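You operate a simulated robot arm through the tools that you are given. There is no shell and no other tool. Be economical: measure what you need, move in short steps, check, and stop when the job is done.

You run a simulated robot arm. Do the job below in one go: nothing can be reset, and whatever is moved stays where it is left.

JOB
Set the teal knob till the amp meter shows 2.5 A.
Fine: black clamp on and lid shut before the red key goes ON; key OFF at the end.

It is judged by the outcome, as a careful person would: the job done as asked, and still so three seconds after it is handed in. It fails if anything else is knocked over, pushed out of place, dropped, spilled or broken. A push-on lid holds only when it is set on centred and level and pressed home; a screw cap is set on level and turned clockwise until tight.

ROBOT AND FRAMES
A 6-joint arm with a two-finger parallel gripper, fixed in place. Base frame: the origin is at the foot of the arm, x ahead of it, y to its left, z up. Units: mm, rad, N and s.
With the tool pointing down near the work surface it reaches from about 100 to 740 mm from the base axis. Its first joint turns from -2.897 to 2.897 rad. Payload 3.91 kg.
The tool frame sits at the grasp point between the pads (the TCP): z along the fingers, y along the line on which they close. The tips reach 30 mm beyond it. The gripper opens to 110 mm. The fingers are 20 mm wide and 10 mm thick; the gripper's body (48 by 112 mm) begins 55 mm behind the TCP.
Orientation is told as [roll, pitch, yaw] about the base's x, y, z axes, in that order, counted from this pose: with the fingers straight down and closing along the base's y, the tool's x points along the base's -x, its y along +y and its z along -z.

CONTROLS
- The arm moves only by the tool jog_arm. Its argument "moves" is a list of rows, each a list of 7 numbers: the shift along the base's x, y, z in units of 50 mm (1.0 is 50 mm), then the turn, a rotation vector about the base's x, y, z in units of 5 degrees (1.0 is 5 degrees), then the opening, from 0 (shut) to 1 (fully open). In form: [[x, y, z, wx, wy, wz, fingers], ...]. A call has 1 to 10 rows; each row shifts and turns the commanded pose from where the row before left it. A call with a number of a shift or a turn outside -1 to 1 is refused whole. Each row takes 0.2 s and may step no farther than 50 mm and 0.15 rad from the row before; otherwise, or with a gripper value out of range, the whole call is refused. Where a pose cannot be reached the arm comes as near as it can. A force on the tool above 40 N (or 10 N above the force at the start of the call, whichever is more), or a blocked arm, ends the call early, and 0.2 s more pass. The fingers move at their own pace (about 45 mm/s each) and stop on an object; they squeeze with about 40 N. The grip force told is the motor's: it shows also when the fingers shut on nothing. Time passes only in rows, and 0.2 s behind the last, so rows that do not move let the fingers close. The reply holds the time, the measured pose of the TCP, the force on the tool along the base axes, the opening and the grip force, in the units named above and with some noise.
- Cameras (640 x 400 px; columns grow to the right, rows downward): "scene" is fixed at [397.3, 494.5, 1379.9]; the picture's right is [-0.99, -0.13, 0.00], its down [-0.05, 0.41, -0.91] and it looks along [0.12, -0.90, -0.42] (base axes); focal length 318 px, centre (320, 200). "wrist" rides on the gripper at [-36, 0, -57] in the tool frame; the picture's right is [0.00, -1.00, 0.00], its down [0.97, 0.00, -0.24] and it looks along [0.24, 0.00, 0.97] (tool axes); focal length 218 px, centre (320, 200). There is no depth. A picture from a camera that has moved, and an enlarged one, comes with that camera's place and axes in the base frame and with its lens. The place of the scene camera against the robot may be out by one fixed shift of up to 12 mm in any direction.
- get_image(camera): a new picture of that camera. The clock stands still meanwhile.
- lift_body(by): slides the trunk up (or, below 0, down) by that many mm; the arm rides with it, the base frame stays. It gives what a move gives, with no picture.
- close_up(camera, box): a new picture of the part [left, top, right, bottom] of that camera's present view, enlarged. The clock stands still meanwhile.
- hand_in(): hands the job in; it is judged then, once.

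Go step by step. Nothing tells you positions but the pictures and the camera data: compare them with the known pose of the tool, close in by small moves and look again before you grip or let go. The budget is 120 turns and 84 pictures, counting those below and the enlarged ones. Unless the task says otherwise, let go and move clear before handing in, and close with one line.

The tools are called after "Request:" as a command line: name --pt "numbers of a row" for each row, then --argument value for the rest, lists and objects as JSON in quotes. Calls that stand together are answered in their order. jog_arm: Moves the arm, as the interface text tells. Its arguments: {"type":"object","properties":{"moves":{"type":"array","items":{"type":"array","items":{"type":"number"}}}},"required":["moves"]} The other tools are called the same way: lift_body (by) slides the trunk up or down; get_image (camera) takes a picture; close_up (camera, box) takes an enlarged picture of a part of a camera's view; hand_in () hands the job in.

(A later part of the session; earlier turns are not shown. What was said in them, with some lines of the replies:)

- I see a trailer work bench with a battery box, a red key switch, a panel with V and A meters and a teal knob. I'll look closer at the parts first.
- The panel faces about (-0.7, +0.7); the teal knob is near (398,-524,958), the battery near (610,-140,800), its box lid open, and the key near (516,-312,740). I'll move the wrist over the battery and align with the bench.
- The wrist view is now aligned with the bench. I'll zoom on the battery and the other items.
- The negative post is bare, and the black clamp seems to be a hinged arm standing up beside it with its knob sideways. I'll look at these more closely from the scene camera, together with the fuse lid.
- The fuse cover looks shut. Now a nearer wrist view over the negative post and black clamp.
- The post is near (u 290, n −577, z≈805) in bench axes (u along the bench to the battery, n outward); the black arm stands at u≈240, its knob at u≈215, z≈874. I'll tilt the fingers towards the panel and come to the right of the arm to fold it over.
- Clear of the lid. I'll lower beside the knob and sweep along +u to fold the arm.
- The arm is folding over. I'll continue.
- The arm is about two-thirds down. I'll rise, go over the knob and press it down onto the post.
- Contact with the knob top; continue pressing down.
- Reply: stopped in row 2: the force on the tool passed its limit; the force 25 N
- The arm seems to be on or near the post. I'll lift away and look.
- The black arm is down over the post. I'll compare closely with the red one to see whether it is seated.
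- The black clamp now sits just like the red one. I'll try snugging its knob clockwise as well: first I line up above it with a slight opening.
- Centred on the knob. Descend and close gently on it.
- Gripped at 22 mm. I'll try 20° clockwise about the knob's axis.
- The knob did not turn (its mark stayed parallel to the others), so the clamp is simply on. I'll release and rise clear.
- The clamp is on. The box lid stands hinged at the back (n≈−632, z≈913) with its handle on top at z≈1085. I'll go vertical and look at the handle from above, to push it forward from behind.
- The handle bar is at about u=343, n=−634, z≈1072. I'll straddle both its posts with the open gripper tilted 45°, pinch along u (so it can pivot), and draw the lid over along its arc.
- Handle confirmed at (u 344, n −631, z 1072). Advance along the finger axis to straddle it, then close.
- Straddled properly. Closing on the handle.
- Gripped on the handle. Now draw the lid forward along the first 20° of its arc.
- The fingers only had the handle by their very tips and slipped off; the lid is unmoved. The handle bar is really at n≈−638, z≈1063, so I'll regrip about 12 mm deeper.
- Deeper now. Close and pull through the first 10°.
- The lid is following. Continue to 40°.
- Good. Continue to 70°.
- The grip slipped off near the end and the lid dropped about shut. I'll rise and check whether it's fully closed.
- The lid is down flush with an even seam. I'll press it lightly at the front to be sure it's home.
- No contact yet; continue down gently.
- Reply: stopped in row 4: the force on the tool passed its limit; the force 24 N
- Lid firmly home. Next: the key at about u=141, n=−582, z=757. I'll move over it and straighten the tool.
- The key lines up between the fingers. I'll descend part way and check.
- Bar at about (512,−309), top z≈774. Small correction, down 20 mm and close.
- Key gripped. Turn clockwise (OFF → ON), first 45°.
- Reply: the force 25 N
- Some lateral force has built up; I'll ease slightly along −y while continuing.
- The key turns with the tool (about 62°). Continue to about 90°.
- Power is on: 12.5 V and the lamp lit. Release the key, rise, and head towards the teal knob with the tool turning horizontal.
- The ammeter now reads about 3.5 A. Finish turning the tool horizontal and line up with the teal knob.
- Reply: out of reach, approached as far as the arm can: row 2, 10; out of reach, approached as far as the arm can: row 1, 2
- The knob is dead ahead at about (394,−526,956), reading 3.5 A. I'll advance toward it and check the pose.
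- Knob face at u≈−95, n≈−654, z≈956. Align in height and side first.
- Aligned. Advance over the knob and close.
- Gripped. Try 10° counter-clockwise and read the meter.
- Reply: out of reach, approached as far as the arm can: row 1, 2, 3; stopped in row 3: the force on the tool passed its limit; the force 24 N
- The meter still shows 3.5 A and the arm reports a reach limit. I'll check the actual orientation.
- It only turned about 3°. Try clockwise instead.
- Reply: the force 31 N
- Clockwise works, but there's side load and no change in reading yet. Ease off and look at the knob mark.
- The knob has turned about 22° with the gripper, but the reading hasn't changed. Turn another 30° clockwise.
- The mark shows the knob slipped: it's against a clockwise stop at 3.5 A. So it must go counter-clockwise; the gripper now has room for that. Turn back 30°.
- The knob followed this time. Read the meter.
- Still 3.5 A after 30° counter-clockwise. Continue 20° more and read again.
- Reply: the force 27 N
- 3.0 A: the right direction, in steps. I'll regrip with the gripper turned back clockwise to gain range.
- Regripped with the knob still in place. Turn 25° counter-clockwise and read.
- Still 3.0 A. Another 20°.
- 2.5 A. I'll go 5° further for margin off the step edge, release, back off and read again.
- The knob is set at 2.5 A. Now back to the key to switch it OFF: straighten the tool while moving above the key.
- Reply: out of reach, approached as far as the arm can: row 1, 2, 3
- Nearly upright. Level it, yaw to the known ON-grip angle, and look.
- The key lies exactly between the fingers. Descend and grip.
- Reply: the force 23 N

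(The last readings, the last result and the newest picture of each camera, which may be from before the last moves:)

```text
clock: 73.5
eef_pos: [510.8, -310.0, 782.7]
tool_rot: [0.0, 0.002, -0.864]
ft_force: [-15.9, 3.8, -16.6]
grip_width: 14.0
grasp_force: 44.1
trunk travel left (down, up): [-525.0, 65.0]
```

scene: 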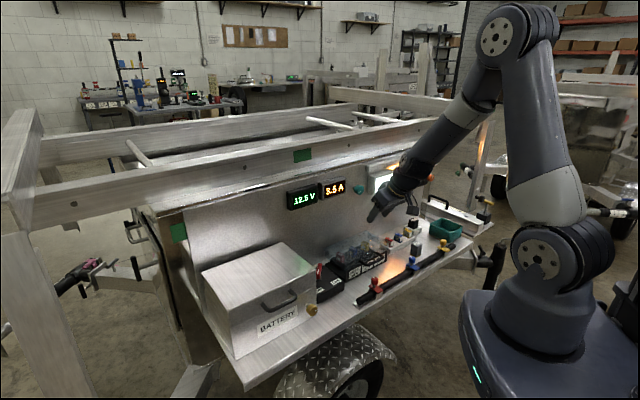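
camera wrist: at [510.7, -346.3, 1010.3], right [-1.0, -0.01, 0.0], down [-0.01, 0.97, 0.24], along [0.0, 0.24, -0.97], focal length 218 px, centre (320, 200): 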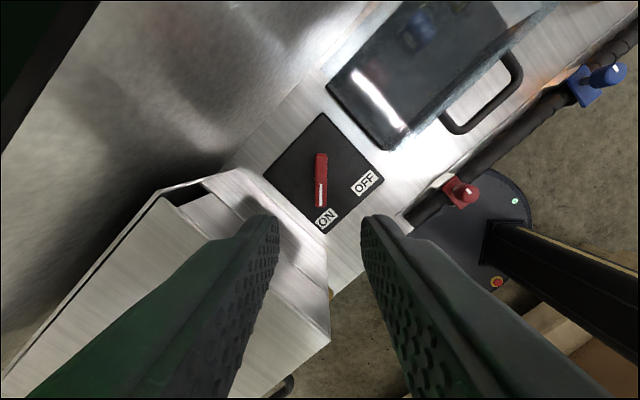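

Gripped and turned 40°; continue the remaining 50° with a slight easing.

Request:
jog_arm --pt "-0.02 0 0 0 0 1 0" --pt "0 0 0 0 0 1 0" --pt "0 0 0 0 0 1 0" --pt "0 0 0 0 0 1 0" --pt "0 0 0 0 0 1 0" --pt "0 0 0 0 0 1 0" --pt "0 0 0 0 0 1 0" --pt "0 0 0 0 0 1 0" --pt "0 0 0 0 0 1 0" --pt "0 0 0 0 0 1 0"

Request:
close_up --camera "scene" --box '[270, 170, 390, 310]'

```text
clock: 75.7
eef_pos: [510.5, -310.1, 783.6]
tool_rot: [0.0, -0.001, 0.008]
ft_force: [-2.2, 10.3, -17.9]
grip_width: 13.8
grasp_force: 45.1
trunk travel left (down, up): [-525.0, 65.0]
```

```text
2.86 times, centred on (330, 240) of scene
camera zoom: at [397.3, 494.5, 1379.9], right [-0.99, -0.13, 0.0], down [-0.05, 0.41, -0.91], along [0.12, -0.9, -0.42], focal length 909 px, centre (291, 86)
```

zoom: 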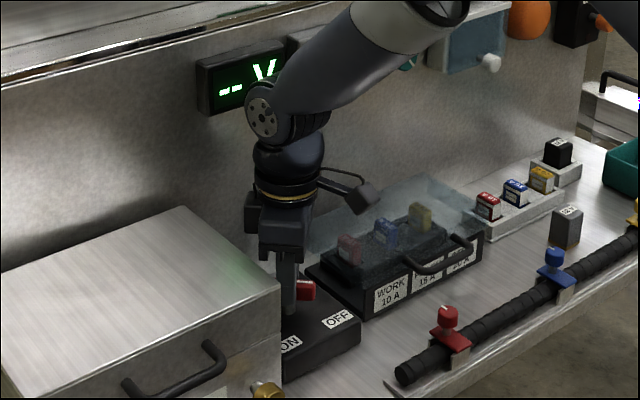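

Power is off (“-- V”) and the lamps are dark. Release, rise clear and take a last look.

Request:
jog_arm --pt "0 0 0 0 0 0 0.35" --pt "0 0 0 0 0 0 0.35" --pt "0 0 0.6 0 0 0 0.35" --pt "0 0 0.9 0 0 0 0.35" --pt "0 0 0.9 0 0 0 0.35" --pt "-0.5 0.3 0.7 0 0 0 0.35" --pt "-0.5 0.5 0.5 0 0 0 0.35" --pt "-0.5 0.5 0.5 0 0 0 0.35"

Request:
get_image --camera "scene"

Request:
close_up --camera "scene" --box '[270, 170, 390, 310]'

```text
clock: 77.5
eef_pos: [432.3, -245.0, 988.6]
tool_rot: [0.0, -0.002, 0.007]
ft_force: [-0.6, -0.7, 0.0]
grip_width: 38.3
grasp_force: 0.0
trunk travel left (down, up): [-525.0, 65.0]
```

```text
3 pictures are left
```

scene: 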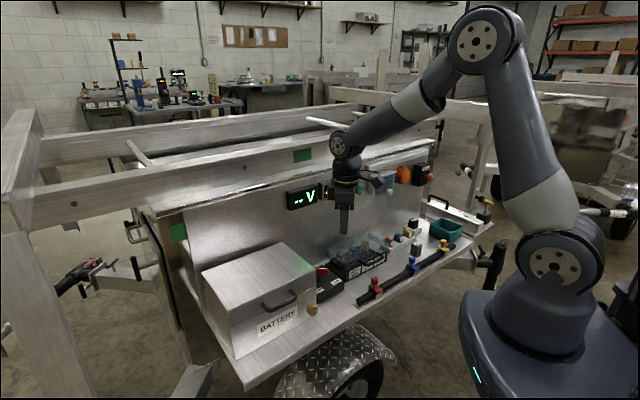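

```text
2.86 times, centred on (330, 240) of scene
camera zoom: at [397.3, 494.5, 1379.9], right [-0.99, -0.13, 0.0], down [-0.05, 0.41, -0.91], along [0.12, -0.9, -0.42], focal length 909 px, centre (291, 86)
```

zoom: 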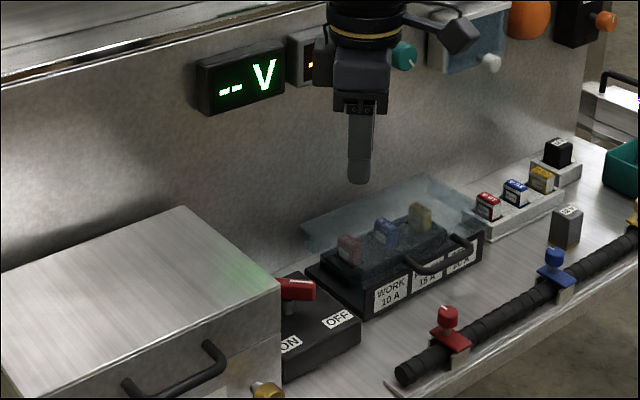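

The key is OFF, the lid is shut, the knob is at its 2.5 A setting, and nothing else has been moved. The arm is clear, so I'm handing in.

Request:
hand_in

```text
The job is handed in.
```

The teal knob is set to 2.5 A, read on the meter after I let go of it. The black clamp went on and the lid was shut before the red key went ON, and the key is now OFF.
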